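You operate a simulated robot arm through the tools that you are given. There is no shell and no other tool.

Carry out the task below with a simulated robot arm. There is one attempt and no reset: what you move stays moved.

TASK
Lift the disc off the jar with the press, then stand the jar in the long tray.
Fine: leave the disc on the blue post on the slide, with the slide out; use the empty pocket. Where these are worked on the way, their far stop is far enough and under half their travel is too little: slide of the press.

The check looks at the end state, three seconds after you hand in, the way a careful person would. Anything else that was tipped, shoved, dropped, spilled or broken makes it a failure.

THE ROBOT
A 6-joint arm with a two-finger gripper, fixed in place. Base frame: the origin is on the floor under the middle of its stand, x ahead of it, y to its left, z up; the work surface is at about z = 860. Units: mm, degrees, N and s.
With the tool pointing down near the work surface it reaches from about 140 to 680 mm from the base axis. Its first joint turns from -66.0 to 66.0 degrees. Payload 2.45 kg.
The TCP is the grasp point between the finger pads, 30 mm short of the fingertips. In the tool frame z runs along the fingers and y along their closing line. The gripper opens to 106 mm; its body begins 79 mm behind the TCP.
Orientation is that of the tool frame in the base frame, as a unit quaternion [x, y, z, w]. With the fingers straight down and closing along the base's y, the tool's x points along the base's -x, its y along +y and its z along -z.

THE INTERFACE
- The arm moves only by the tool arm_command. Its argument "series" is a list of rows, each a list of 7 numbers: the shift along the tool's x, y, z in units of 150 mm (1.0 is 150 mm), then the turn, a rotation vector about the tool's x, y, z in units of 120 degrees (1.0 is 120 degrees), then the finger opening in mm, from 0 to 106. In form: [[tx, ty, tz, ax, ay, az, grip], ...]. A call has 1 to 20 rows; each row is the pose to reach, as a shift and turn from the pose commanded when the call began, along the tool's axes at that moment. A call with a number of a shift or a turn outside -1 to 1 is refused whole. Rows are played at 5 a second. More than 50 mm and 8.6 degrees between two rows, or a gripper value outside its range, and nothing of the call is played. A pose out of reach is approached as far as the arm can. The call stops where the force on the tool passes 50 N (or 10 N more than at its start, if that is more) or the arm is blocked; 0.2 s more then pass. Each finger travels about 153 mm/s and halts on what it meets, pressing with about 31 N; the grip force reading is that of the motor and also rises with nothing between the fingers. The clock runs only during rows and for 0.2 s after the last one: add rows that repeat a pose to give the fingers time. The reply holds the time, the measured pose of the TCP, the force on the tool along the base axes, the opening and the grip force, in the units named above and with some noise, with the torque about the TCP (base axes, N m) and any sound that the robot's microphone picked up.
- Cameras (640 x 400 px; columns grow to the right, rows downward): "scene" is fixed at [65.8, 421.4, 1404]; the picture's right is [-0.65, -0.76, 0.00], its down [-0.44, 0.38, -0.81] and it looks along [0.62, -0.53, -0.58] (base axes); focal length 222 px, centre (320, 200). "wrist" rides on the gripper at [76, -2, -106] in the tool frame; the picture's right is [0.02, 1.00, 0.00], its down [-0.78, 0.02, -0.62] and it looks along [-0.62, 0.01, 0.78] (tool axes); focal length 247 px, centre (320, 200). There is no depth. A picture from a camera that has moved, and an enlarged one, comes with that camera's place and axes in the base frame and with its lens.
- get_image(camera): a new picture of that camera. No time passes.
- inspect(camera, box): a new picture of the part [left, top, right, bottom] of that camera's present view, enlarged. No time passes.
- sign_off(): hands the job in; it is judged then, once.

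Nothing tells you positions but the pictures and the camera data. Unless the task says otherwise, let go and move clear before handing in.

The tools are called after "Emit:" as name(argument=value, ...) on one line, values as JSON. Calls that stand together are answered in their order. arm_command: Moves the arm, as the interface text tells. Its arguments: {"type":"object","properties":{"series":{"type":"array","items":{"type":"array","items":{"type":"number"}}}},"required":["series"]} The other tools are called the same way: get_image (camera) takes a picture; inspect (camera, box) takes an enlarged picture of a part of a camera's view; sign_off () hands the job in.

At the start:

```text
time: 0.0
position: [434.5, 11.1, 1264.5]
orientation: [0.0, 1.0, 0.0, 0.002]
wrist_force: [-0.4, -0.2, 0.6]
moment: [0.0, 0.0, 0.0]
gripper_width: 105.8
grasp_force: 0.1
```

scene: 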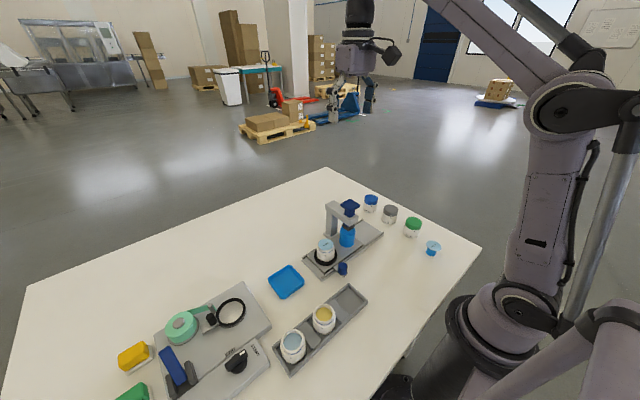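
wrist: 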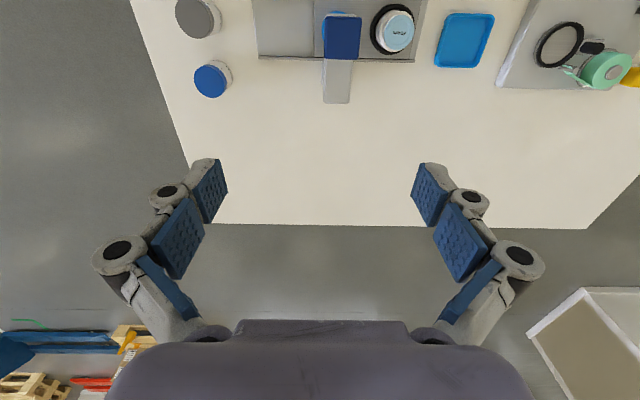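

I see a table with a press (slide with jar, blue post, arm with a blue head), a long tray with two jars and an empty pocket, and other items. I will look closer before moving.

Emit:
inspect(camera="scene", box=[280, 180, 460, 292])

Emit:
inspect(camera="scene", box=[230, 260, 390, 380])

Emit:
inspect(camera="wrist", box=[160, 0, 520, 225])

Emit:
inspect(camera="scene", box=[100, 260, 290, 400])

```text
3.56 times, centred on (370, 236) of scene
camera zoom: at [65.8, 421.4, 1404.0], right [-0.65, -0.76, 0.0], down [-0.44, 0.38, -0.81], along [0.62, -0.53, -0.58], focal length 790 px, centre (142, 72)
```

zoom: 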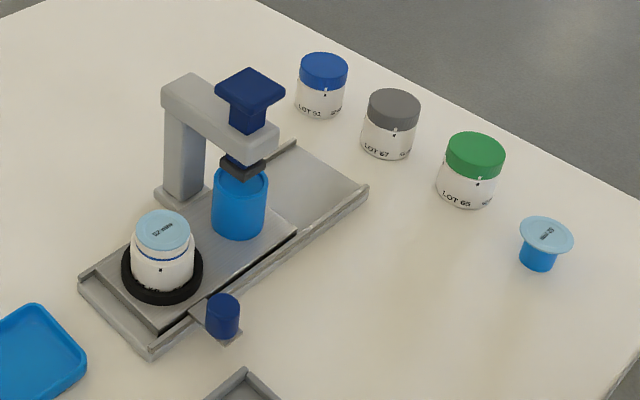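

```text
3.33 times, centred on (310, 320) of scene
camera zoom: at [65.8, 421.4, 1404.0], right [-0.65, -0.76, 0.0], down [-0.44, 0.38, -0.81], along [0.62, -0.53, -0.58], focal length 741 px, centre (353, -200)
```

zoom: 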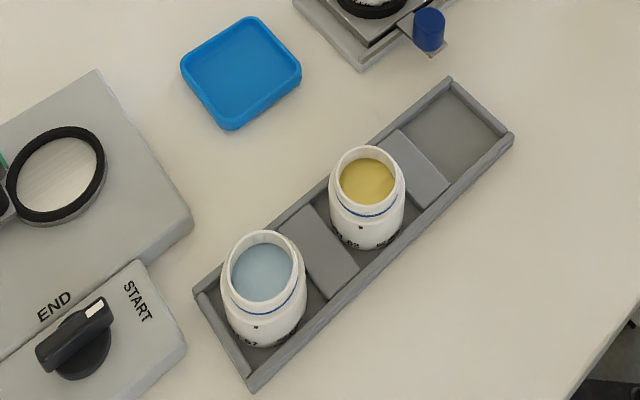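

```text
1.78 times, centred on (340, 112) of wrist
camera zoom: at [356.6, 7.9, 1372.0], right [-0.02, 1.0, 0.0], down [0.78, 0.02, 0.62], along [0.62, 0.01, -0.78], focal length 439 px, centre (284, 356)
```

zoom: 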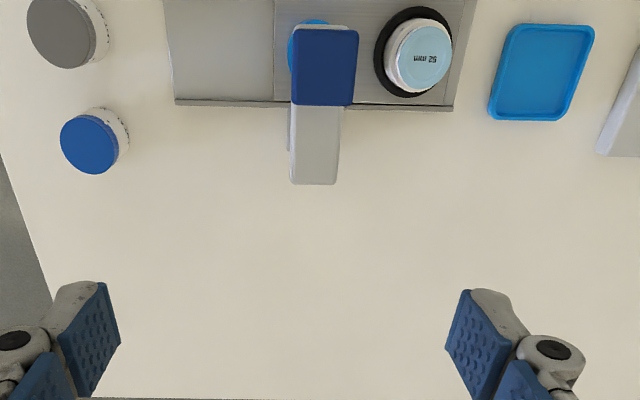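

```text
2.86 times, centred on (195, 330) of scene
camera zoom: at [65.8, 421.4, 1404.0], right [-0.65, -0.76, 0.0], down [-0.44, 0.38, -0.81], along [0.62, -0.53, -0.58], focal length 635 px, centre (677, -171)
```

zoom: 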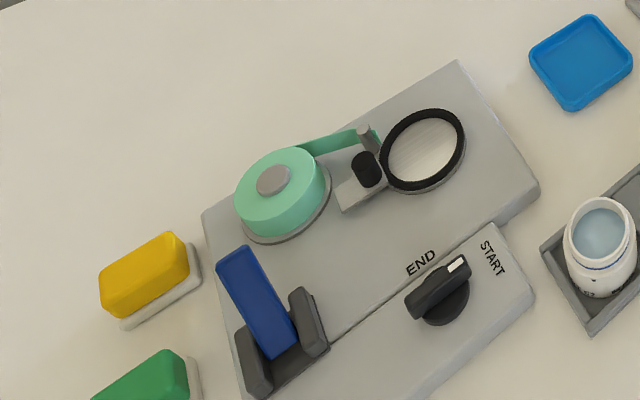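

I see the press in the middle (jar with a light-blue disc around x≈390, y≈120; blue post under the press head around y≈60), and the long tray's empty pocket nearer the robot. I'll move the arm back and look with the wrist camera to get better positions.

Emit:
arm_command(series=[[0.2, 0.07, 0.08, 0, 0, 0, 106], [0.4, 0.14, 0.16, 0, 0, 0, 106], [0.6, 0.21, 0.24, 0, 0, 0, 106], [0.8, 0.28, 0.32, 0, 0, 0, 106], [1.0, 0.33, 0.4, 0, 0, 0, 106], [1.0, 0.33, 0.4, 0, 0, 0, 106]])

Emit:
get_image(camera="wrist")

Emit:
get_image(camera="scene")

```text
time: 1.4
position: [283.0, 60.4, 1203.7]
orientation: [0.0, 1.0, 0.0, 0.002]
wrist_force: [-0.2, 0.4, 0.1]
moment: [-0.01, 0.02, 0.01]
gripper_width: 106.1
grasp_force: 0.0
```

```text
taken
camera wrist: at [205.8, 58.2, 1311.5], right [-0.02, 1.0, 0.0], down [0.78, 0.02, 0.62], along [0.62, 0.01, -0.78], focal length 247 px, centre (320, 200)
```

wrist: 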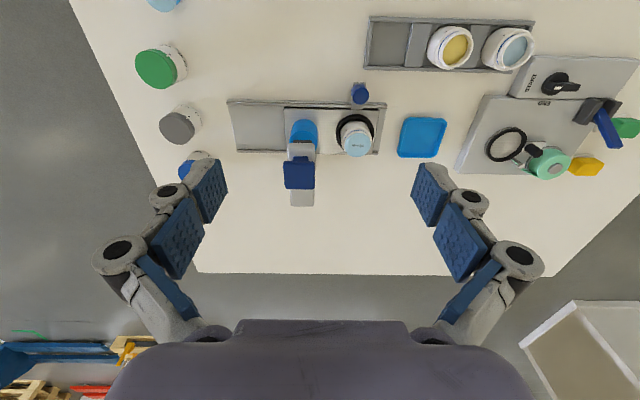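

```text
taken
```

scene: 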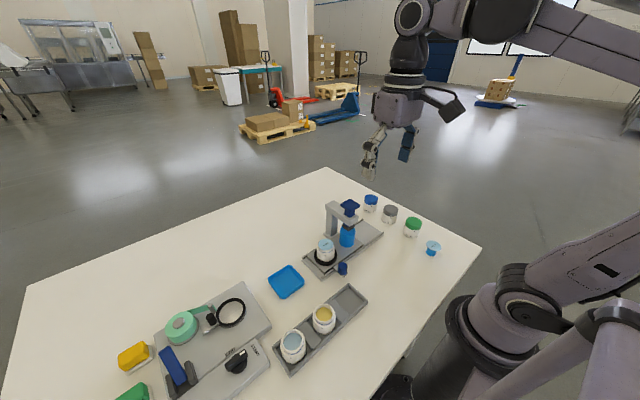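

Good overview from the wrist. I'll enlarge the press, tray and the small stand to take measurements.

Emit:
inspect(camera="wrist", box=[220, 70, 400, 210])

Emit:
inspect(camera="wrist", box=[350, 0, 550, 110])

Emit:
inspect(camera="scene", box=[296, 190, 396, 280])

Emit:
inspect(camera="scene", box=[395, 210, 455, 265])

```text
2.86 times, centred on (310, 140) of wrist
camera zoom: at [205.8, 58.2, 1311.5], right [-0.02, 1.0, 0.0], down [0.78, 0.02, 0.62], along [0.62, 0.01, -0.78], focal length 706 px, centre (349, 371)
```

zoom: 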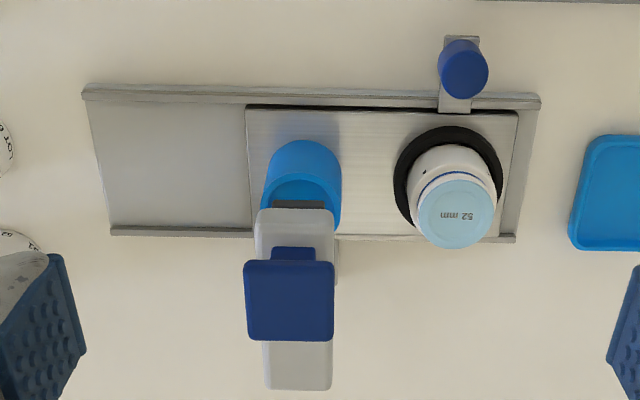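

```text
3.20 times, centred on (450, 55) of wrist
camera zoom: at [205.8, 58.2, 1311.5], right [-0.02, 1.0, 0.0], down [0.78, 0.02, 0.62], along [0.62, 0.01, -0.78], focal length 790 px, centre (-96, 664)
```

zoom: 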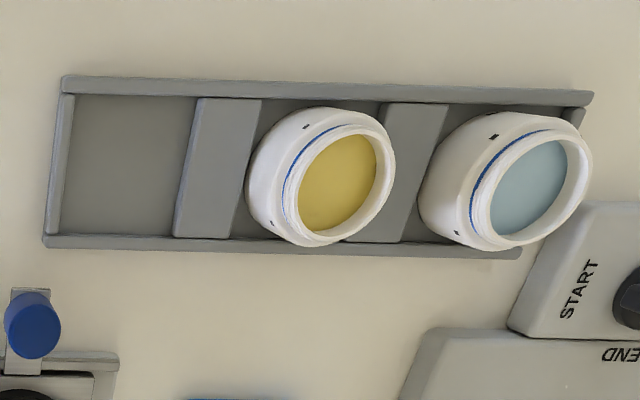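

```text
4.44 times, centred on (346, 235) of scene
camera zoom: at [65.8, 421.3, 1404.0], right [-0.65, -0.76, 0.0], down [-0.44, 0.38, -0.81], along [0.62, -0.53, -0.58], focal length 988 px, centre (204, 44)
```

zoom: 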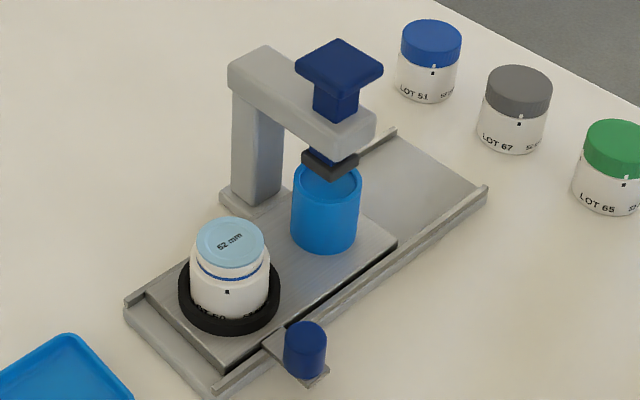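

```text
7.27 times, centred on (425, 238) of scene
camera zoom: at [65.8, 421.3, 1404.0], right [-0.65, -0.76, 0.0], down [-0.44, 0.38, -0.81], along [0.62, -0.53, -0.58], focal length 1616 px, centre (-444, -73)
```

zoom: 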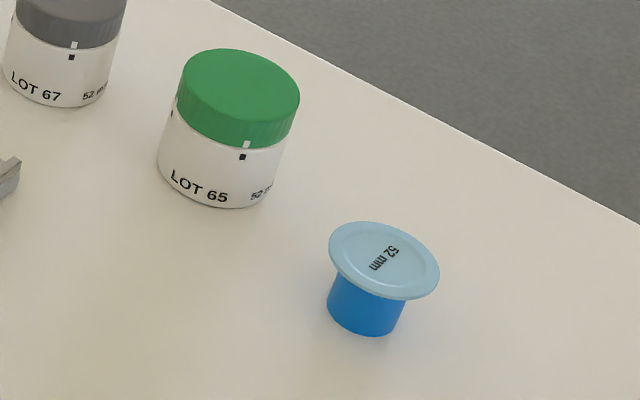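

The press reads clearly now: slide is out (blue post under the head at y≈33, jar at y≈123, slide knob near (317,121,909), button top near (387,33,1032)). I'll go lower for a closer look at knob, gantry and nest heights.

Emit:
arm_command(series=[[0.07, 0.03, 0.25, 0, 0, 0, 106], [0.14, 0.06, 0.5, 0, 0, 0, 106], [0.21, 0.09, 0.75, 0, 0, 0, 106], [0.28, 0.13, 1.0, 0, 0, 0, 106], [0.28, 0.13, 1.0, 0, 0, 0, 106]])

Emit:
get_image(camera="wrist")

Emit:
get_image(camera="scene")

```text
time: 2.6
position: [244.0, 78.1, 1054.6]
orientation: [0.0, 1.0, 0.0, 0.001]
wrist_force: [0.2, -0.6, -0.3]
moment: [-0.03, 0.0, 0.03]
gripper_width: 105.9
grasp_force: 0.1
```

```text
taken
camera wrist: at [165.4, 76.3, 1161.3], right [-0.02, 1.0, 0.0], down [0.78, 0.02, 0.62], along [0.62, 0.01, -0.78], focal length 247 px, centre (320, 200)
```

wrist: 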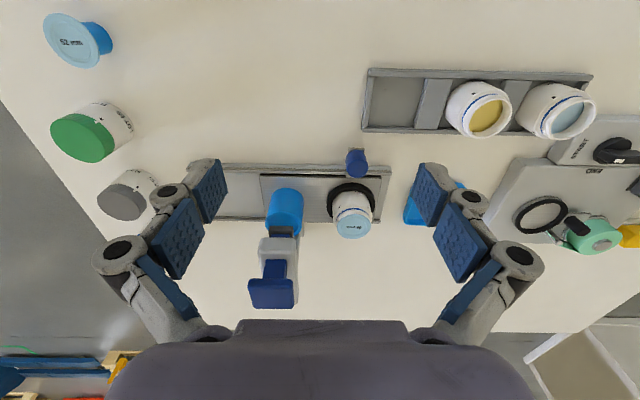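

```text
taken
```

scene: 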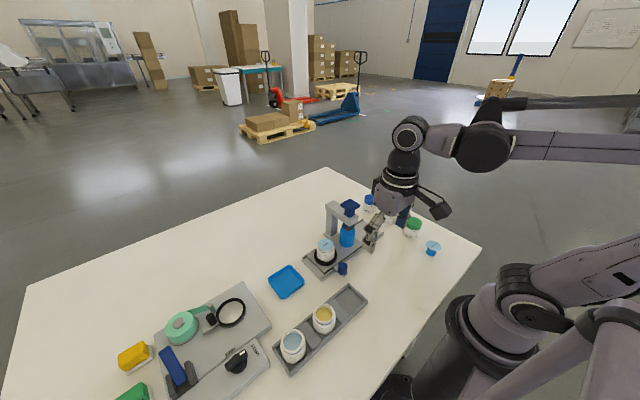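

Emit:
inspect(camera="wrist", box=[225, 140, 425, 320])

Emit:
inspect(camera="wrist", box=[350, 50, 610, 180])

Emit:
inspect(camera="scene", box=[296, 150, 476, 290])

```text
2.22 times, centred on (325, 230) of wrist
camera zoom: at [165.4, 76.3, 1161.3], right [-0.02, 1.0, 0.0], down [0.78, 0.02, 0.62], along [0.62, 0.01, -0.78], focal length 549 px, centre (309, 133)
```

zoom: 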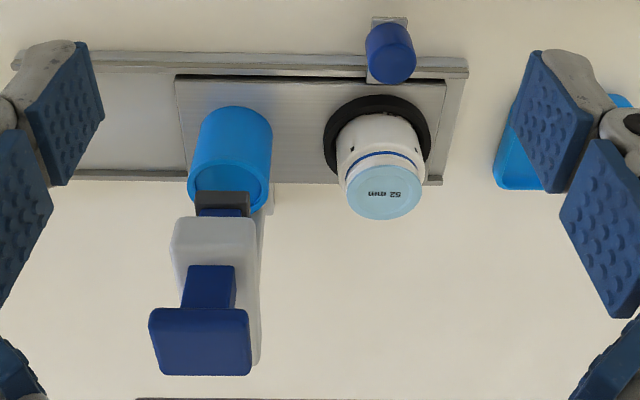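

```text
2.46 times, centred on (480, 115) of wrist
camera zoom: at [165.4, 76.3, 1161.3], right [-0.02, 1.0, 0.0], down [0.78, 0.02, 0.62], along [0.62, 0.01, -0.78], focal length 608 px, centre (-74, 409)
```

zoom: 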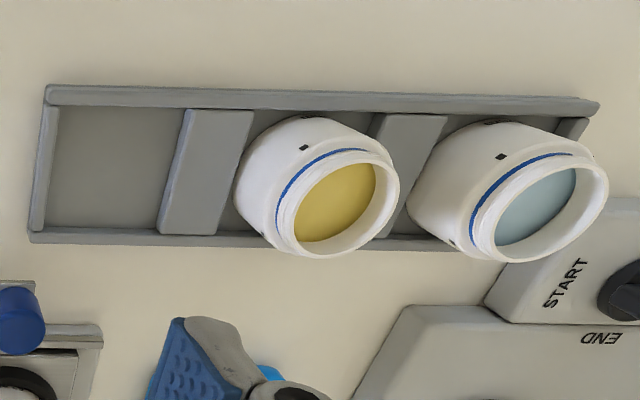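

```text
2.86 times, centred on (386, 220) of scene
camera zoom: at [65.8, 421.3, 1404.0], right [-0.65, -0.76, 0.0], down [-0.44, 0.38, -0.81], along [0.62, -0.53, -0.58], focal length 635 px, centre (131, 143)
```

zoom: 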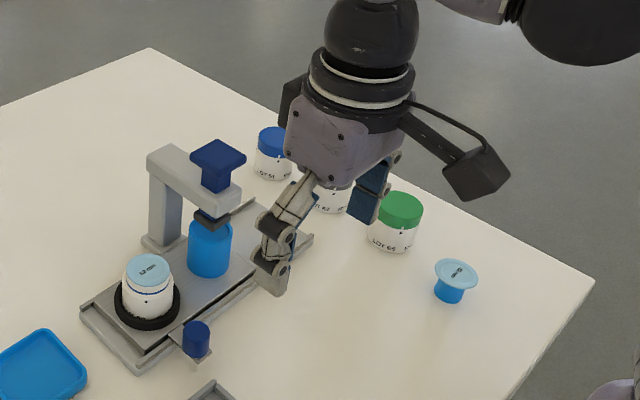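

The slide knob looks to be a vertical cylinder ≈27 mm across at about (318, 122, 882–907). I'll approach it with the tool leaned back ~20° toward the base so the palm stays clear of the gantry, with the fingers part-open.

Emit:
arm_command(series=[[-0.09, 0.075, 0.1, 0, -0.04, 0, 90], [-0.18, 0.15, 0.25, 0, -0.08, 0, 75], [-0.27, 0.225, 0.4, 0, -0.12, 0, 60], [-0.36, 0.295, 0.55, 0, -0.1667, 0, 60], [-0.36, 0.295, 0.63, 0, -0.1667, 0, 60], [-0.36, 0.295, 0.63, 0, -0.1667, 0, 60]])

Emit:
get_image(camera="wrist")

Emit:
inspect(camera="scene", box=[276, 150, 456, 290])

```text
time: 4.0
position: [297.3, 122.3, 960.3]
orientation: [0.0, 0.984, 0.001, 0.176]
wrist_force: [-0.2, 0.8, 0.4]
moment: [0.02, 0.02, -0.02]
gripper_width: 60.2
grasp_force: 0.0
```

```text
taken
camera wrist: at [187.6, 121.3, 1034.1], right [-0.02, 1.0, -0.01], down [0.52, 0.02, 0.85], along [0.85, 0.01, -0.52], focal length 247 px, centre (320, 200)
```

wrist: 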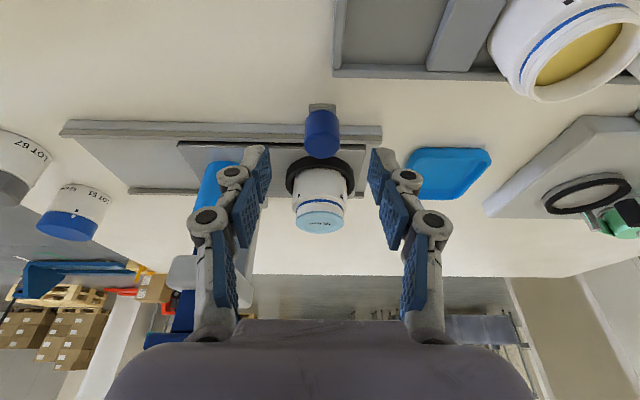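

```text
2.86 times, centred on (366, 220) of scene
camera zoom: at [65.8, 421.3, 1404.0], right [-0.65, -0.76, 0.0], down [-0.44, 0.38, -0.81], along [0.62, -0.53, -0.58], focal length 635 px, centre (189, 143)
```

zoom: 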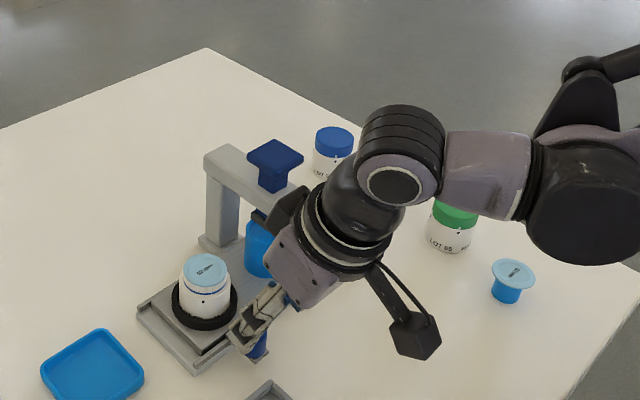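

The fingers are aligned on the knob in y. I'll descend so that they straddle the knob.

Emit:
arm_command(series=[[0.01, 0, 0.1, 0, 0, 0, 60], [0.02, 0, 0.2, 0, 0, 0, 60], [0.03, 0, 0.3, 0, 0, 0, 60], [0.041, 0, 0.392, 0, 0, 0, 60], [0.041, 0, 0.392, 0, 0, 0, 60]])

Emit:
get_image(camera="wrist")

Emit:
inspect(camera="scene", box=[276, 170, 436, 290])

```text
time: 5.2
position: [310.5, 123.8, 902.9]
orientation: [0.001, 0.985, 0.0, 0.175]
wrist_force: [0.1, 0.0, 0.6]
moment: [-0.02, 0.01, 0.02]
gripper_width: 59.9
grasp_force: 0.0
```

```text
taken
camera wrist: at [202.0, 121.0, 977.3], right [-0.02, 1.0, -0.01], down [0.52, 0.02, 0.85], along [0.85, 0.01, -0.52], focal length 247 px, centre (320, 200)
```

wrist: 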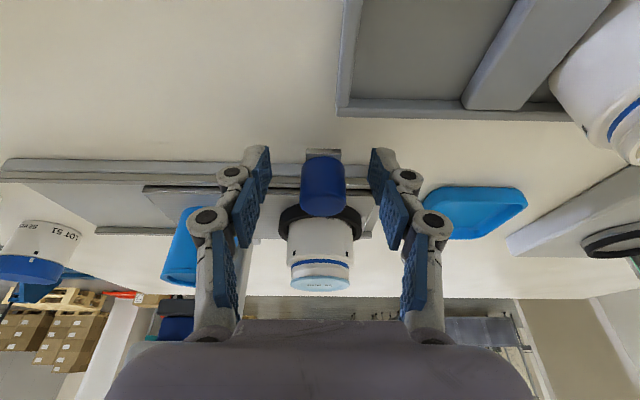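

```text
3.33 times, centred on (356, 230) of scene
camera zoom: at [65.8, 421.3, 1404.0], right [-0.65, -0.76, 0.0], down [-0.44, 0.38, -0.81], along [0.62, -0.53, -0.58], focal length 741 px, centre (200, 100)
```

zoom: 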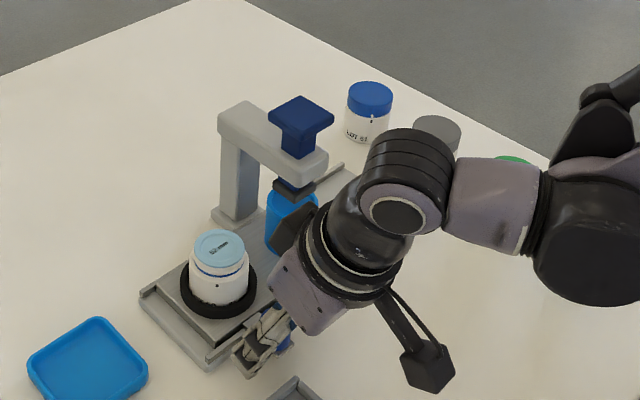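

Fingers straddle the knob, centred. Closing on it now.

Emit:
arm_command(series=[[0, 0, 0, 0, 0, 0, 45], [0, 0, 0, 0, 0, 0, 35], [0, 0, 0, 0, 0, 0, 28], [0, 0, 0, 0, 0, 0, 22], [0, 0, 0, 0, 0, 0, 20], [0, 0, 0, 0, 0, 0, 20]])

Emit:
inspect(camera="wrist", box=[200, 120, 440, 310])

```text
time: 6.6
position: [313.9, 123.7, 903.5]
orientation: [0.0, 0.984, -0.001, 0.175]
wrist_force: [-0.7, 1.8, 1.2]
moment: [0.02, 0.0, 0.02]
gripper_width: 24.9
grasp_force: 45.1
```

```text
2.11 times, centred on (320, 215) of wrist
camera zoom: at [202.0, 121.1, 977.5], right [-0.02, 1.0, -0.01], down [0.52, 0.02, 0.85], along [0.85, 0.01, -0.52], focal length 520 px, centre (320, 168)
```

zoom: 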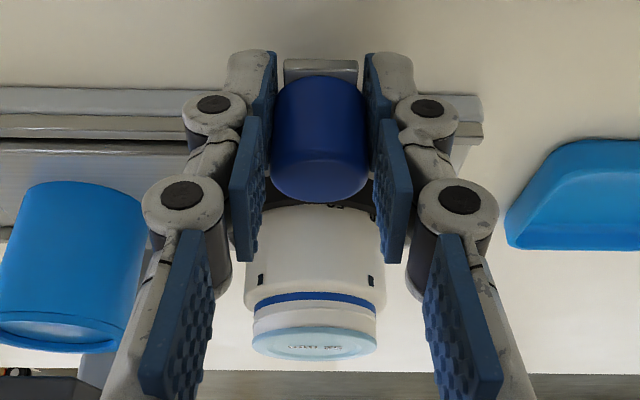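

Knob gripped (24.9 mm wide). Now I'll push the slide in slowly along −y, most of the expected ~90 mm travel, watching the force.

Emit:
arm_command(series=[[0, -0.02, 0, 0, 0, 0, 20], [0, -0.06, 0, 0, 0, 0, 20], [0, -0.1, 0, 0, 0, 0, 20], [0, -0.14, 0, 0, 0, 0, 20], [0, -0.18, 0, 0, 0, 0, 20], [0, -0.22, 0, 0, 0, 0, 20], [0, -0.26, 0, 0, 0, 0, 20], [0, -0.3, 0, 0, 0, 0, 20], [0, -0.34, 0, 0, 0, 0, 20], [0, -0.38, 0, 0, 0, 0, 20], [0, -0.42, 0, 0, 0, 0, 20], [0, -0.46, 0, 0, 0, 0, 20], [0, -0.5, 0, 0, 0, 0, 20], [0, -0.52, 0, 0, 0, 0, 20], [0, -0.52, 0, 0, 0, 0, 20]])

Emit:
get_image(camera="wrist")

Emit:
inspect(camera="scene", box=[276, 170, 436, 290])

```text
time: 9.8
position: [311.4, 45.7, 902.9]
orientation: [-0.001, 0.985, 0.0, 0.175]
wrist_force: [0.4, -1.1, -5.8]
moment: [0.02, -0.26, 0.05]
gripper_width: 24.8
grasp_force: 45.2
```

```text
taken
camera wrist: at [202.2, 43.1, 977.2], right [-0.02, 1.0, -0.01], down [0.52, 0.02, 0.85], along [0.85, 0.01, -0.52], focal length 247 px, centre (320, 200)
```

wrist: 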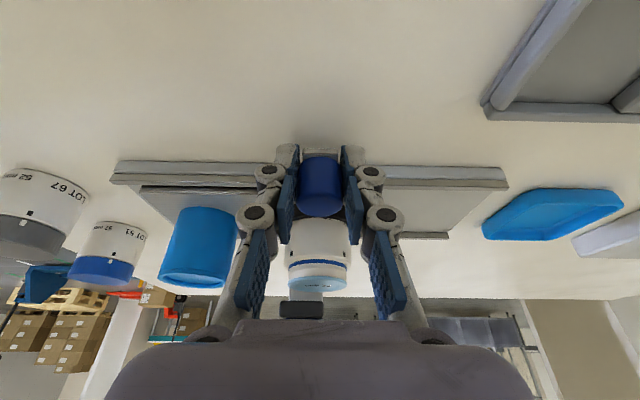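

```text
3.33 times, centred on (356, 230) of scene
camera zoom: at [65.8, 421.4, 1404.0], right [-0.65, -0.76, 0.0], down [-0.44, 0.38, -0.81], along [0.62, -0.53, -0.58], focal length 741 px, centre (200, 100)
```

zoom: 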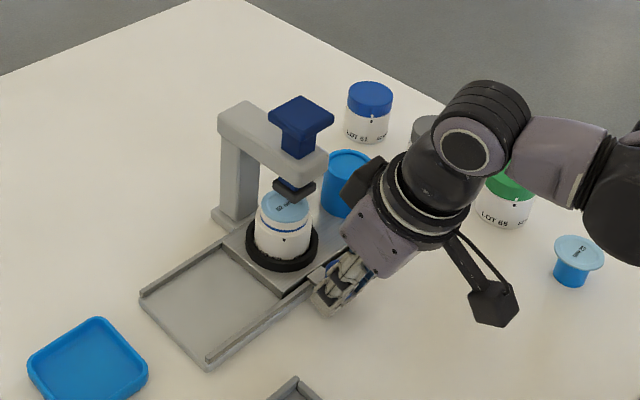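

Slide moved ~78 mm with little force; the jar is nearly under the foot. I'll creep on to its stop in small steps.

Emit:
arm_command(series=[[0, -0.013, 0, 0, 0, 0, 20], [0, -0.027, 0, 0, 0, 0, 20], [0, -0.04, 0, 0, 0, 0, 20], [0, -0.053, 0, 0, 0, 0, 20], [0, -0.067, 0, 0, 0, 0, 20], [0, -0.067, 0, 0, 0, 0, 20]])

Emit:
inspect(camera="scene", box=[306, 180, 386, 260])

Emit:
inspect(camera="wrist", box=[100, 130, 520, 330])

```text
time: 11.2
position: [311.0, 36.4, 903.5]
orientation: [-0.001, 0.985, 0.001, 0.175]
wrist_force: [-2.9, -0.7, -1.0]
moment: [0.01, 0.69, -0.01]
gripper_width: 24.5
grasp_force: 44.9
```

```text
5.00 times, centred on (346, 220) of scene
camera zoom: at [65.8, 421.4, 1404.0], right [-0.65, -0.76, 0.0], down [-0.44, 0.38, -0.81], along [0.62, -0.53, -0.58], focal length 1111 px, centre (190, 100)
```

zoom: 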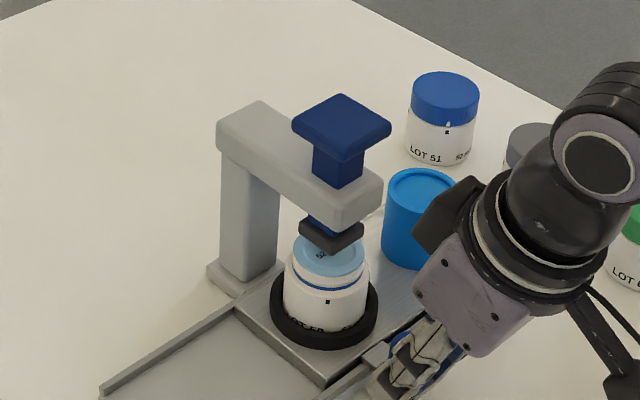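

```text
1.52 times, centred on (310, 230) of wrist
camera zoom: at [202.2, 33.0, 977.1], right [-0.02, 1.0, -0.01], down [0.52, 0.02, 0.85], along [0.85, 0.01, -0.52], focal length 376 px, centre (335, 154)
```

zoom: 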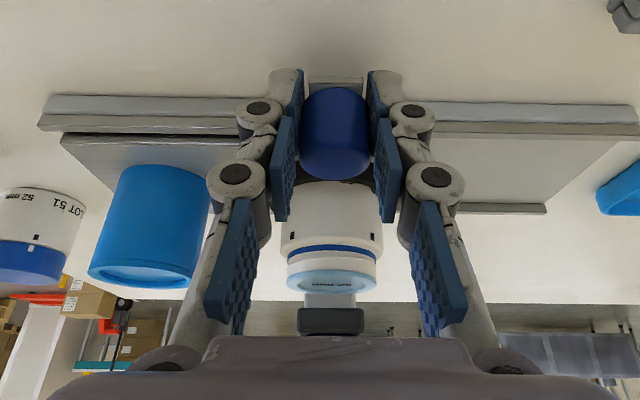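

Nearly there; still no stop felt. Creeping a few more mm to reach the stop.

Emit:
arm_command(series=[[0, -0.01, 0, 0, 0, 0, 20], [0, -0.02, 0, 0, 0, 0, 20], [0, -0.03, 0, 0, 0, 0, 20], [0, -0.04, 0, 0, 0, 0, 20], [0, -0.05, 0, 0, 0, 0, 20], [0, -0.05, 0, 0, 0, 0, 20]])

Emit:
inspect(camera="wrist", box=[100, 130, 520, 330])

```text
time: 12.5
position: [312.0, 34.1, 902.7]
orientation: [-0.001, 0.985, 0.011, 0.175]
wrist_force: [0.6, 10.1, -2.6]
moment: [-0.25, 0.12, 0.13]
gripper_width: 24.7
grasp_force: 44.8
stopped in row 6: the force on the tool passed its limit at 50 N (the readings are from after the stop); the commanded pose is now the measured one
```

```text
1.52 times, centred on (310, 230) of wrist
camera zoom: at [202.3, 30.0, 977.2], right [-0.03, 1.0, 0.01], down [0.52, 0.0, 0.85], along [0.85, 0.03, -0.52], focal length 376 px, centre (335, 154)
```

zoom: 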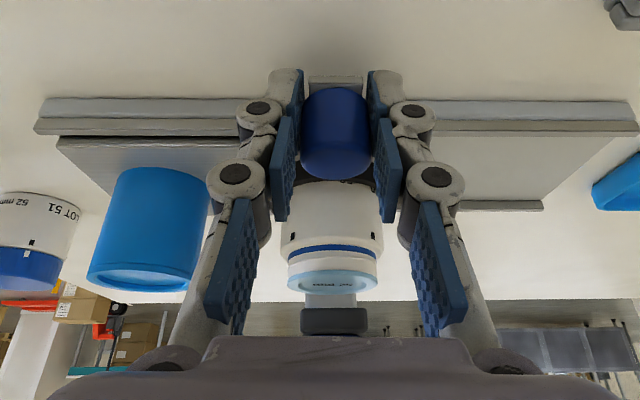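

The slide has reached its far stop (knob moved ~90 mm). I'll let go of the knob and back out.

Emit:
arm_command(series=[[0, 0, 0, 0, 0, 0, 30], [0, 0, 0, 0, 0, 0, 45], [0, 0, 0, 0, 0, 0, 50], [0, 0, -0.1, 0, 0, 0, 50], [0, 0, -0.3, 0, 0, 0, 50], [0, 0, -0.5, 0, 0, 0, 50], [0, 0, -0.75, 0, 0, 0, 50], [0, 0, -1.0, 0, 0, 0, 50], [0, 0, -1.0, 0, 0, 0, 50]])

Emit:
get_image(camera="wrist")

Emit:
inspect(camera="scene", box=[286, 170, 436, 290])

```text
time: 14.5
position: [260.8, 30.9, 1043.8]
orientation: [-0.001, 0.985, 0.009, 0.174]
wrist_force: [-0.2, 0.1, -0.6]
moment: [-0.01, -0.01, 0.01]
gripper_width: 50.3
grasp_force: 0.1
```

```text
taken
camera wrist: at [150.7, 26.3, 1117.7], right [-0.03, 1.0, 0.01], down [0.52, 0.0, 0.85], along [0.85, 0.03, -0.52], focal length 247 px, centre (320, 200)
```

wrist: 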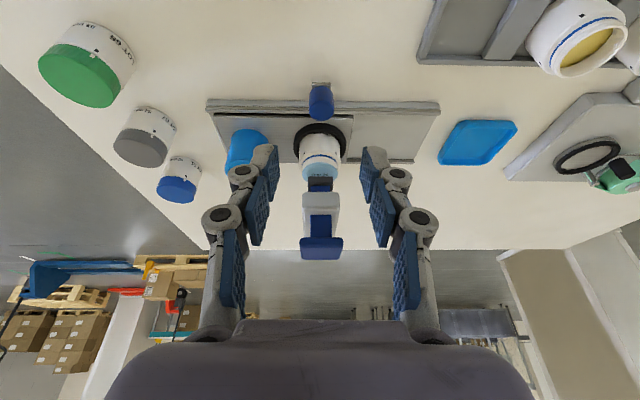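

```text
3.33 times, centred on (361, 230) of scene
camera zoom: at [65.8, 421.3, 1404.0], right [-0.65, -0.76, 0.0], down [-0.44, 0.38, -0.81], along [0.62, -0.53, -0.58], focal length 741 px, centre (183, 100)
```

zoom: 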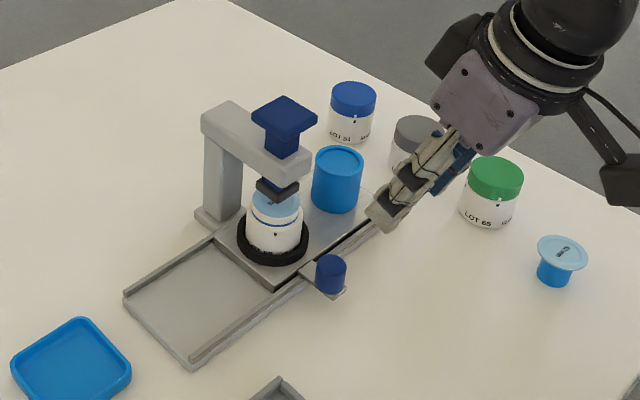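

The slide is in with the jar under the press foot. I'll straighten the tool, close the fingers and rise above the button height before moving over it.

Emit:
arm_command(series=[[-0.05, 0.006, -0.135, 0.0021, 0.042, 0.0003, 40], [-0.1, 0.012, -0.27, 0.0043, 0.0835, 0.0005, 20], [-0.15, 0.018, -0.405, 0.0065, 0.125, 0.0008, 5], [-0.197, 0.023, -0.539, 0.0086, 0.167, 0.001, 0], [-0.197, 0.023, -0.539, 0.0086, 0.167, 0.001, 0]])

Emit:
get_image(camera="wrist")

Emit:
inspect(camera="scene", box=[306, 180, 386, 260])

```text
time: 15.7
position: [260.2, 32.9, 1130.8]
orientation: [0.0, 1.0, 0.001, 0.001]
wrist_force: [0.0, -0.3, 0.1]
moment: [0.01, -0.02, 0.0]
gripper_width: 0.2
grasp_force: 28.3
```

```text
taken
camera wrist: at [182.6, 29.8, 1237.6], right [-0.02, 1.0, 0.0], down [0.78, 0.02, 0.62], along [0.62, 0.01, -0.78], focal length 247 px, centre (320, 200)
```

wrist: 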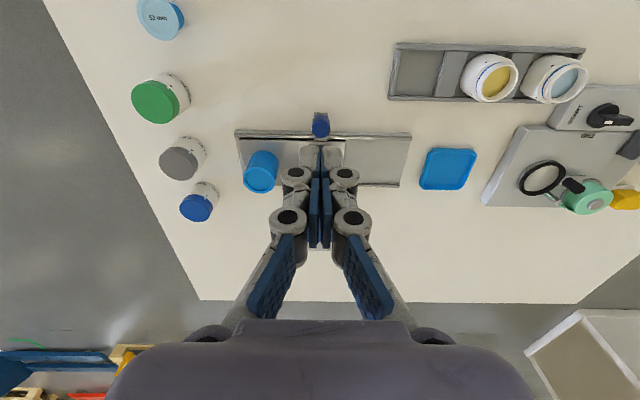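

```text
5.00 times, centred on (346, 220) of scene
camera zoom: at [65.8, 421.4, 1404.0], right [-0.65, -0.76, 0.0], down [-0.44, 0.38, -0.81], along [0.62, -0.53, -0.58], focal length 1111 px, centre (190, 100)
```

zoom: 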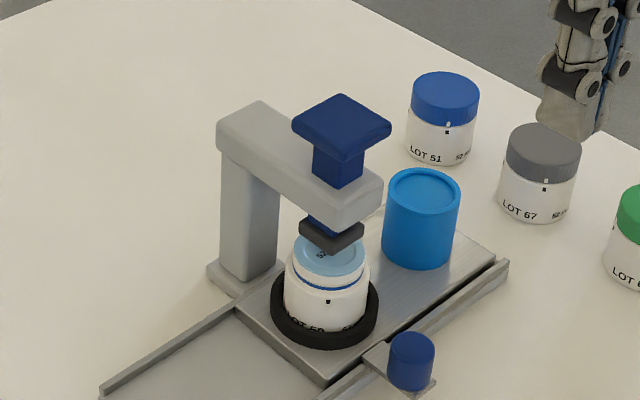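

Button top is near (389, 33, 1033). Moving the closed fingertips above it.

Emit:
arm_command(series=[[-0.2, 0, 0, 0, 0, 0, 0], [-0.4, 0, 0, 0, 0, 0, 0], [-0.6, 0, 0, 0, 0, 0, 0], [-0.855, 0, 0.1, 0, 0, 0, 0], [-0.855, 0, 0.2, 0, 0, 0, 0], [-0.855, 0, 0.2, 0, 0, 0, 0]])

Emit:
get_image(camera="wrist")

Emit:
inspect(camera="scene", box=[286, 140, 406, 260])

```text
time: 17.1
position: [388.2, 33.6, 1099.6]
orientation: [0.0, 1.0, 0.001, 0.001]
wrist_force: [0.5, -0.6, 0.1]
moment: [-0.01, 0.01, 0.02]
gripper_width: 0.0
grasp_force: 28.7
```

```text
taken
camera wrist: at [311.4, 31.0, 1206.7], right [-0.02, 1.0, 0.0], down [0.78, 0.02, 0.62], along [0.62, 0.01, -0.78], focal length 247 px, centre (320, 200)
```

wrist: 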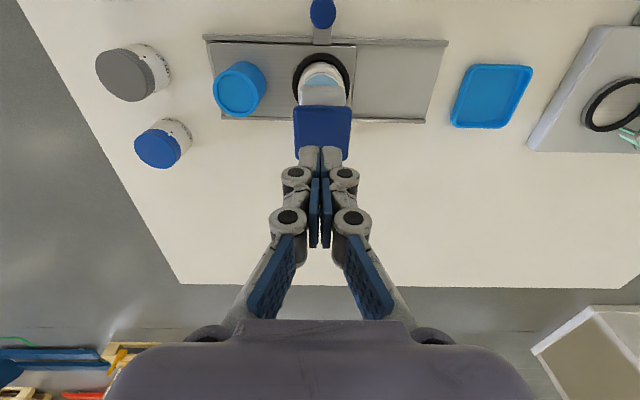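

```text
3.33 times, centred on (346, 200) of scene
camera zoom: at [65.8, 421.4, 1404.0], right [-0.65, -0.76, 0.0], down [-0.44, 0.38, -0.81], along [0.62, -0.53, -0.58], focal length 741 px, centre (233, 200)
```

zoom: 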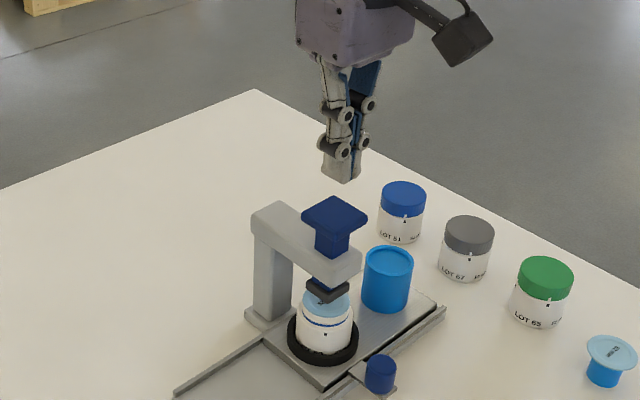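

Aligned over the button. Descending gently until contact and feeling the press resistance.

Emit:
arm_command(series=[[0, 0, 0.1, 0, 0, 0, 0], [0, 0, 0.2, 0, 0, 0, 0], [0, 0, 0.22, 0, 0, 0, 0], [0, 0, 0.235, 0, 0, 0, 0], [0, 0, 0.25, 0, 0, 0, 0], [0, 0, 0.265, 0, 0, 0, 0], [0, 0, 0.28, 0, 0, 0, 0], [0, 0, 0.28, 0, 0, 0, 0]])

Emit:
inspect(camera="scene", box=[306, 170, 386, 250])

```text
time: 18.9
position: [388.5, 32.4, 1058.6]
orientation: [0.001, 1.0, 0.001, 0.001]
wrist_force: [0.3, 0.8, 0.9]
moment: [0.08, 0.01, -0.02]
gripper_width: 5.9
grasp_force: 28.6
```

```text
5.00 times, centred on (346, 210) of scene
camera zoom: at [65.8, 421.4, 1404.0], right [-0.65, -0.76, 0.0], down [-0.44, 0.38, -0.81], along [0.62, -0.53, -0.58], focal length 1111 px, centre (190, 150)
```

zoom: 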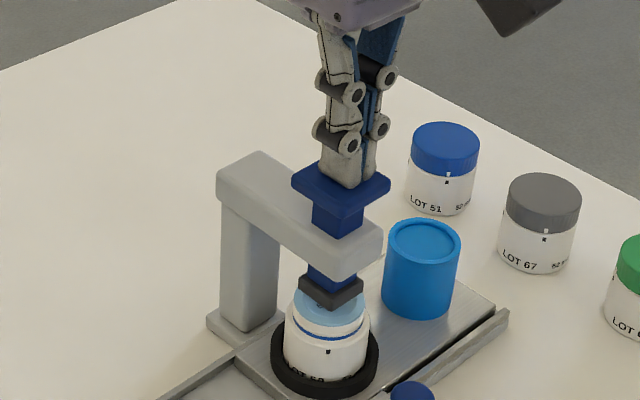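

The fingers are on the button and it is moving easily (about 5 mm down). Continuing the press in small steps.

Emit:
arm_command(series=[[0, 0, 0.013, 0, 0, 0, 0], [0, 0, 0.026, 0, 0, 0, 0], [0, 0, 0.039, 0, 0, 0, 0], [0, 0, 0.052, 0, 0, 0, 0], [0, 0, 0.065, 0, 0, 0, 0], [0, 0, 0.065, 0, 0, 0, 0]])

Emit:
inspect(camera="scene", box=[306, 170, 386, 250])

```text
time: 20.3
position: [387.8, 32.3, 1051.0]
orientation: [0.0, 1.0, 0.001, 0.0]
wrist_force: [-3.1, 0.2, 19.3]
moment: [0.03, 0.11, -0.03]
gripper_width: 6.2
grasp_force: 28.2
heard: click
stopped in row 6: the force on the tool passed its limit at 51 N (the readings are from after the stop); the commanded pose is now the measured one
```

```text
5.00 times, centred on (346, 210) of scene
camera zoom: at [65.5, 421.3, 1404.0], right [-0.65, -0.76, 0.0], down [-0.44, 0.38, -0.81], along [0.62, -0.53, -0.58], focal length 1111 px, centre (190, 150)
```

zoom: 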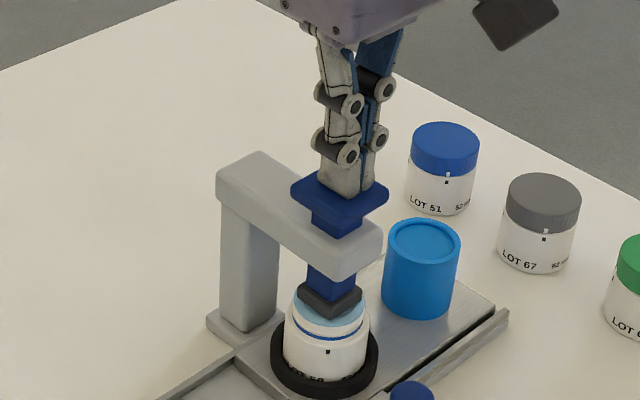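

A click was heard and the foot is on the disc. Now I'll rise slowly and see whether the disc comes up with the foot.

Emit:
arm_command(series=[[0, 0, -0.03, 0, 0, 0, 0], [0, 0, -0.06, 0, 0, 0, 0], [0, 0, -0.1, 0, 0, 0, 0], [0, 0, -0.15, 0, 0, 0, 0], [0, 0, -0.2, 0, 0, 0, 0], [0, 0, -0.3, 0, 0, 0, 0], [0, 0, -0.45, 0, 0, 0, 0], [0, 0, -0.45, 0, 0, 0, 0]])

Emit:
inspect(camera="scene", box=[306, 170, 386, 250])

Emit:
get_image(camera="wrist")

```text
time: 22.1
position: [389.4, 32.0, 1118.2]
orientation: [0.0, 1.0, 0.001, 0.0]
wrist_force: [-0.9, 0.5, -0.5]
moment: [0.04, 0.02, -0.01]
gripper_width: 0.0
grasp_force: 28.5
```

```text
5.00 times, centred on (346, 210) of scene
camera zoom: at [65.8, 421.4, 1404.0], right [-0.65, -0.76, 0.0], down [-0.44, 0.38, -0.81], along [0.62, -0.53, -0.58], focal length 1111 px, centre (190, 150)
```

zoom: 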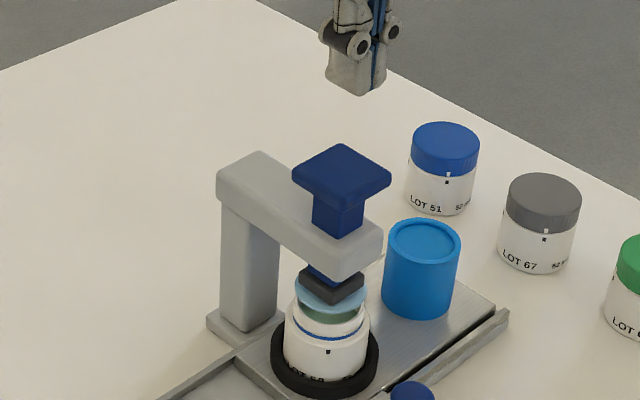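

```text
taken
camera wrist: at [311.5, 29.9, 1225.0], right [-0.02, 1.0, 0.0], down [0.78, 0.02, 0.62], along [0.62, 0.01, -0.78], focal length 247 px, centre (320, 200)
```

wrist: 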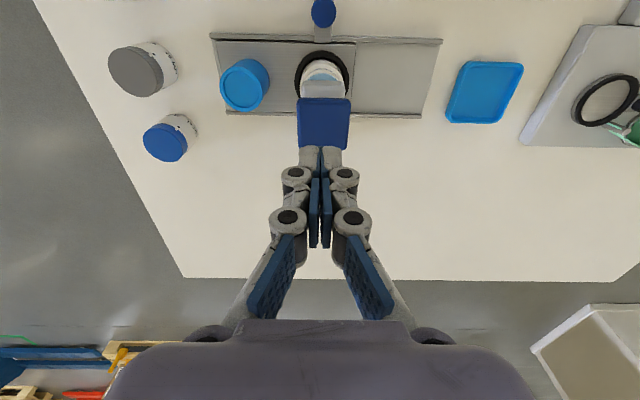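

The press picked up the disc: it hangs on the foot, clear above the open jar. Next I'll go back to the knob (now near y≈34) with the same lean to pull the slide out again.

Emit:
arm_command(series=[[0.26, 0.0, 0, 0, 0, 0, 0], [0.53, 0.005, 0, 0, 0, 0, 10], [0.83, 0.01, 0, 0, 0, 0, 30], [0.863, 0.01, 0.19, 0, -0.042, 0, 55], [0.85, 0.01, 0.455, 0, -0.083, 0, 55], [0.763, 0.01, 0.735, 0, -0.125, 0, 55], [0.663, 0.01, 0.955, 0, -0.1667, 0, 55], [0.663, 0.01, 0.955, 0, -0.1667, 0, 55]])

Emit:
get_image(camera="wrist")

Emit:
inspect(camera="scene", box=[286, 170, 436, 290])

```text
time: 23.9
position: [290.2, 32.1, 974.9]
orientation: [0.0, 0.985, 0.001, 0.175]
wrist_force: [-0.2, -0.7, -0.2]
moment: [0.02, -0.01, 0.01]
gripper_width: 55.0
grasp_force: 0.0
```

```text
taken
camera wrist: at [180.6, 31.4, 1049.0], right [-0.02, 1.0, -0.01], down [0.52, 0.02, 0.85], along [0.85, 0.01, -0.52], focal length 247 px, centre (320, 200)
```

wrist: 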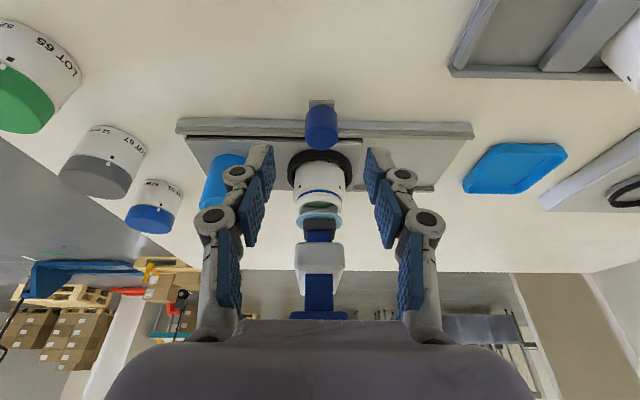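

```text
3.33 times, centred on (361, 230) of scene
camera zoom: at [65.8, 421.3, 1404.0], right [-0.65, -0.76, 0.0], down [-0.44, 0.38, -0.81], along [0.62, -0.53, -0.58], focal length 741 px, centre (183, 100)
```

zoom: 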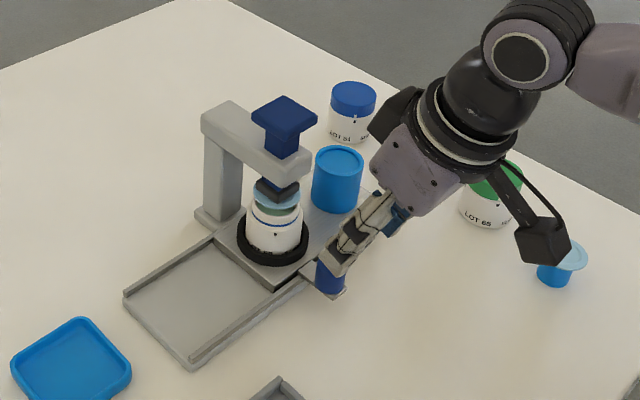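

The disc is clearly hanging on the foot. Knob is centred between the fingers; descending and closing on it.

Emit:
arm_command(series=[[0.006, 0.01, 0.1, 0, 0, 0, 55], [0.012, 0.01, 0.2, 0, 0, 0, 55], [0.018, 0.01, 0.3, 0, 0, 0, 55], [0.024, 0.01, 0.4, 0, 0, 0, 55], [0.029, 0.01, 0.5, 0, 0, 0, 55], [0.029, 0.01, 0.5, 0, 0, 0, 45], [0.029, 0.01, 0.5, 0, 0, 0, 35], [0.029, 0.01, 0.5, 0, 0, 0, 27], [0.029, 0.01, 0.5, 0, 0, 0, 20], [0.029, 0.01, 0.5, 0, 0, 0, 20], [0.029, 0.01, 0.5, 0, 0, 0, 20]])

Emit:
inspect(camera="wrist", box=[100, 130, 520, 330])

```text
time: 26.3
position: [312.2, 34.6, 902.3]
orientation: [0.0, 0.985, 0.001, 0.174]
wrist_force: [1.8, -0.4, -6.4]
moment: [-0.11, -0.14, -0.02]
gripper_width: 24.4
grasp_force: 45.0
```

```text
1.52 times, centred on (310, 230) of wrist
camera zoom: at [202.2, 33.2, 976.8], right [-0.02, 1.0, -0.01], down [0.52, 0.02, 0.85], along [0.85, 0.01, -0.52], focal length 376 px, centre (335, 154)
```

zoom: 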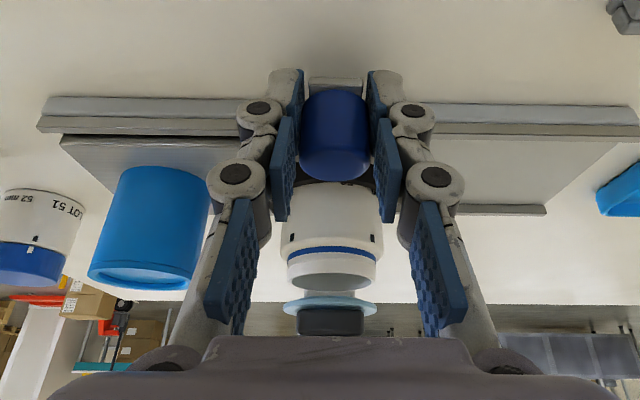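

Gripped. Now sliding out slowly along +y, with the disc clear above the jar and post tops.

Emit:
arm_command(series=[[0, 0.02, 0, 0, 0, 0, 20], [0, 0.06, 0, 0, 0, 0, 20], [0, 0.1, 0, 0, 0, 0, 20], [0, 0.14, 0, 0, 0, 0, 20], [0, 0.18, 0, 0, 0, 0, 20], [0, 0.22, 0, 0, 0, 0, 20], [0, 0.26, 0, 0, 0, 0, 20], [0, 0.3, 0, 0, 0, 0, 20], [0, 0.34, 0, 0, 0, 0, 20], [0, 0.38, 0, 0, 0, 0, 20], [0, 0.42, 0, 0, 0, 0, 20], [0, 0.46, 0, 0, 0, 0, 20], [0, 0.5, 0, 0, 0, 0, 20], [0, 0.53, 0, 0, 0, 0, 20], [0, 0.54, 0, 0, 0, 0, 20], [0, 0.54, 0, 0, 0, 0, 20]])

Emit:
inspect(camera="wrist", box=[100, 130, 520, 330])

Emit:
inspect(camera="scene", box=[286, 170, 406, 280])

```text
time: 29.7
position: [311.7, 116.8, 904.0]
orientation: [0.0, 0.985, 0.001, 0.174]
wrist_force: [10.9, -0.2, 1.1]
moment: [-0.09, 0.05, -0.01]
gripper_width: 24.7
grasp_force: 44.9
```

```text
1.52 times, centred on (310, 230) of wrist
camera zoom: at [202.0, 114.7, 976.7], right [-0.02, 1.0, -0.01], down [0.52, 0.02, 0.85], along [0.85, 0.01, -0.52], focal length 376 px, centre (335, 154)
```

zoom: 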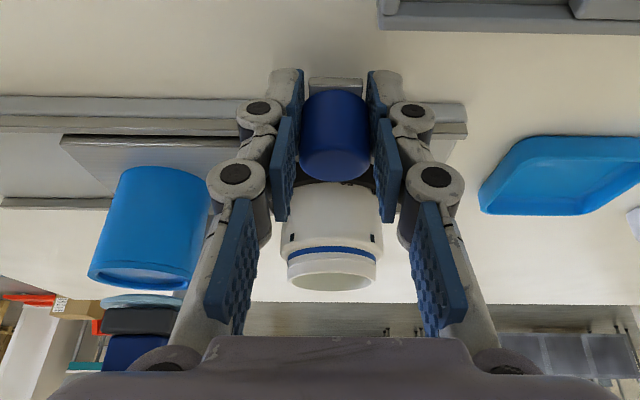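

```text
3.64 times, centred on (346, 225) of scene
camera zoom: at [66.1, 421.4, 1404.0], right [-0.65, -0.76, 0.0], down [-0.44, 0.38, -0.81], along [0.62, -0.53, -0.58], focal length 808 px, centre (226, 109)
```

zoom: 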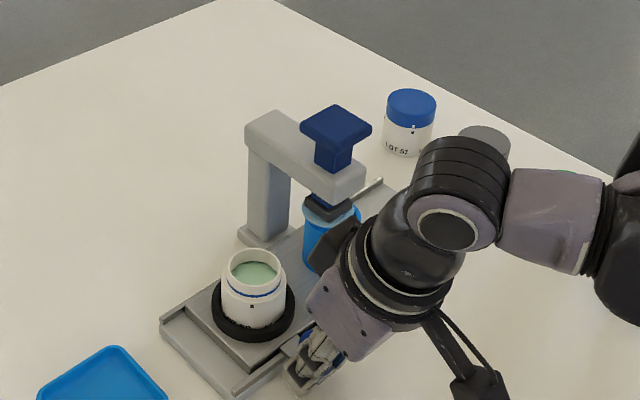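

Nearly out. Creeping the last few mm to the out stop.

Emit:
arm_command(series=[[0, 0.01, 0, 0, 0, 0, 20], [0, 0.02, 0, 0, 0, 0, 20], [0, 0.03, 0, 0, 0, 0, 20], [0, 0.04, 0, 0, 0, 0, 20], [0, 0.05, 0, 0, 0, 0, 20], [0, 0.058, 0, 0, 0, 0, 20], [0, 0.066, 0, 0, 0, 0, 20]])

Emit:
inspect(camera="wrist", box=[100, 130, 520, 330])

```text
time: 31.3
position: [311.9, 125.6, 901.3]
orientation: [0.001, 0.985, -0.001, 0.173]
wrist_force: [12.8, -12.2, 1.7]
moment: [-0.06, 0.24, -0.14]
gripper_width: 24.4
grasp_force: 44.8
```

```text
1.52 times, centred on (310, 230) of wrist
camera zoom: at [202.0, 123.4, 976.8], right [-0.02, 1.0, -0.01], down [0.52, 0.02, 0.85], along [0.85, 0.01, -0.52], focal length 376 px, centre (335, 154)
```

zoom: 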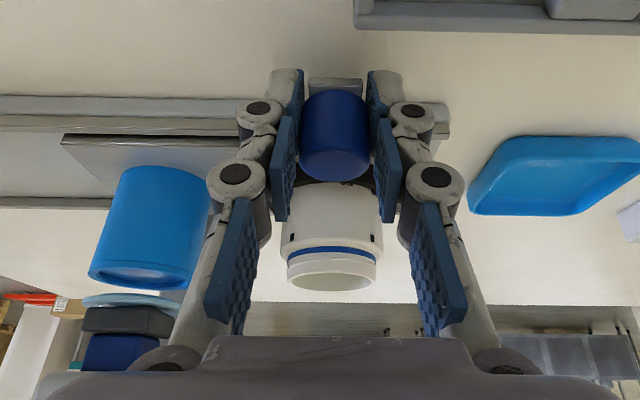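

The slide is back to where it began and meets its stop (−12 N). Releasing the knob and backing out.

Emit:
arm_command(series=[[0, 0, 0, 0, 0, 0, 30], [0, 0, 0, 0, 0, 0, 45], [0, 0, 0, 0, 0, 0, 50], [0, 0, -0.1, 0, 0, 0, 50], [0, 0, -0.3, 0, 0, 0, 50], [0, 0, -0.5, 0, 0, 0, 50], [0, 0, -0.75, 0, 0, 0, 50], [0, 0, -1.0, 0, 0, 0, 50], [0, 0, -1.0, 0, 0, 0, 50]])

Emit:
get_image(camera="wrist")

Emit:
inspect(camera="scene", box=[296, 180, 396, 280])

```text
time: 33.3
position: [260.4, 126.4, 1043.3]
orientation: [0.0, 0.985, 0.001, 0.173]
wrist_force: [-0.1, 0.5, 0.2]
moment: [-0.02, 0.0, -0.04]
gripper_width: 50.1
grasp_force: 0.0
```

```text
taken
camera wrist: at [150.7, 124.1, 1118.5], right [-0.02, 1.0, -0.01], down [0.52, 0.02, 0.85], along [0.85, 0.01, -0.52], focal length 247 px, centre (320, 200)
```

wrist: 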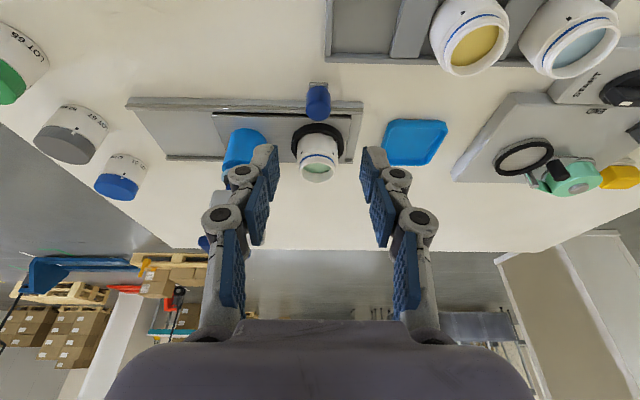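

```text
4.00 times, centred on (346, 230) of scene
camera zoom: at [65.8, 421.3, 1404.0], right [-0.65, -0.76, 0.0], down [-0.44, 0.38, -0.81], along [0.62, -0.53, -0.58], focal length 889 px, centre (216, 80)
```

zoom: 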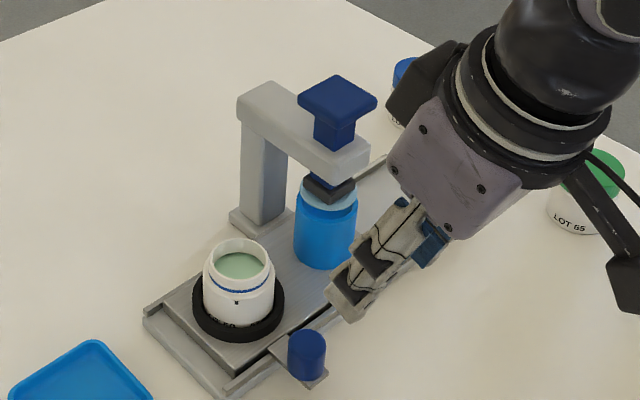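

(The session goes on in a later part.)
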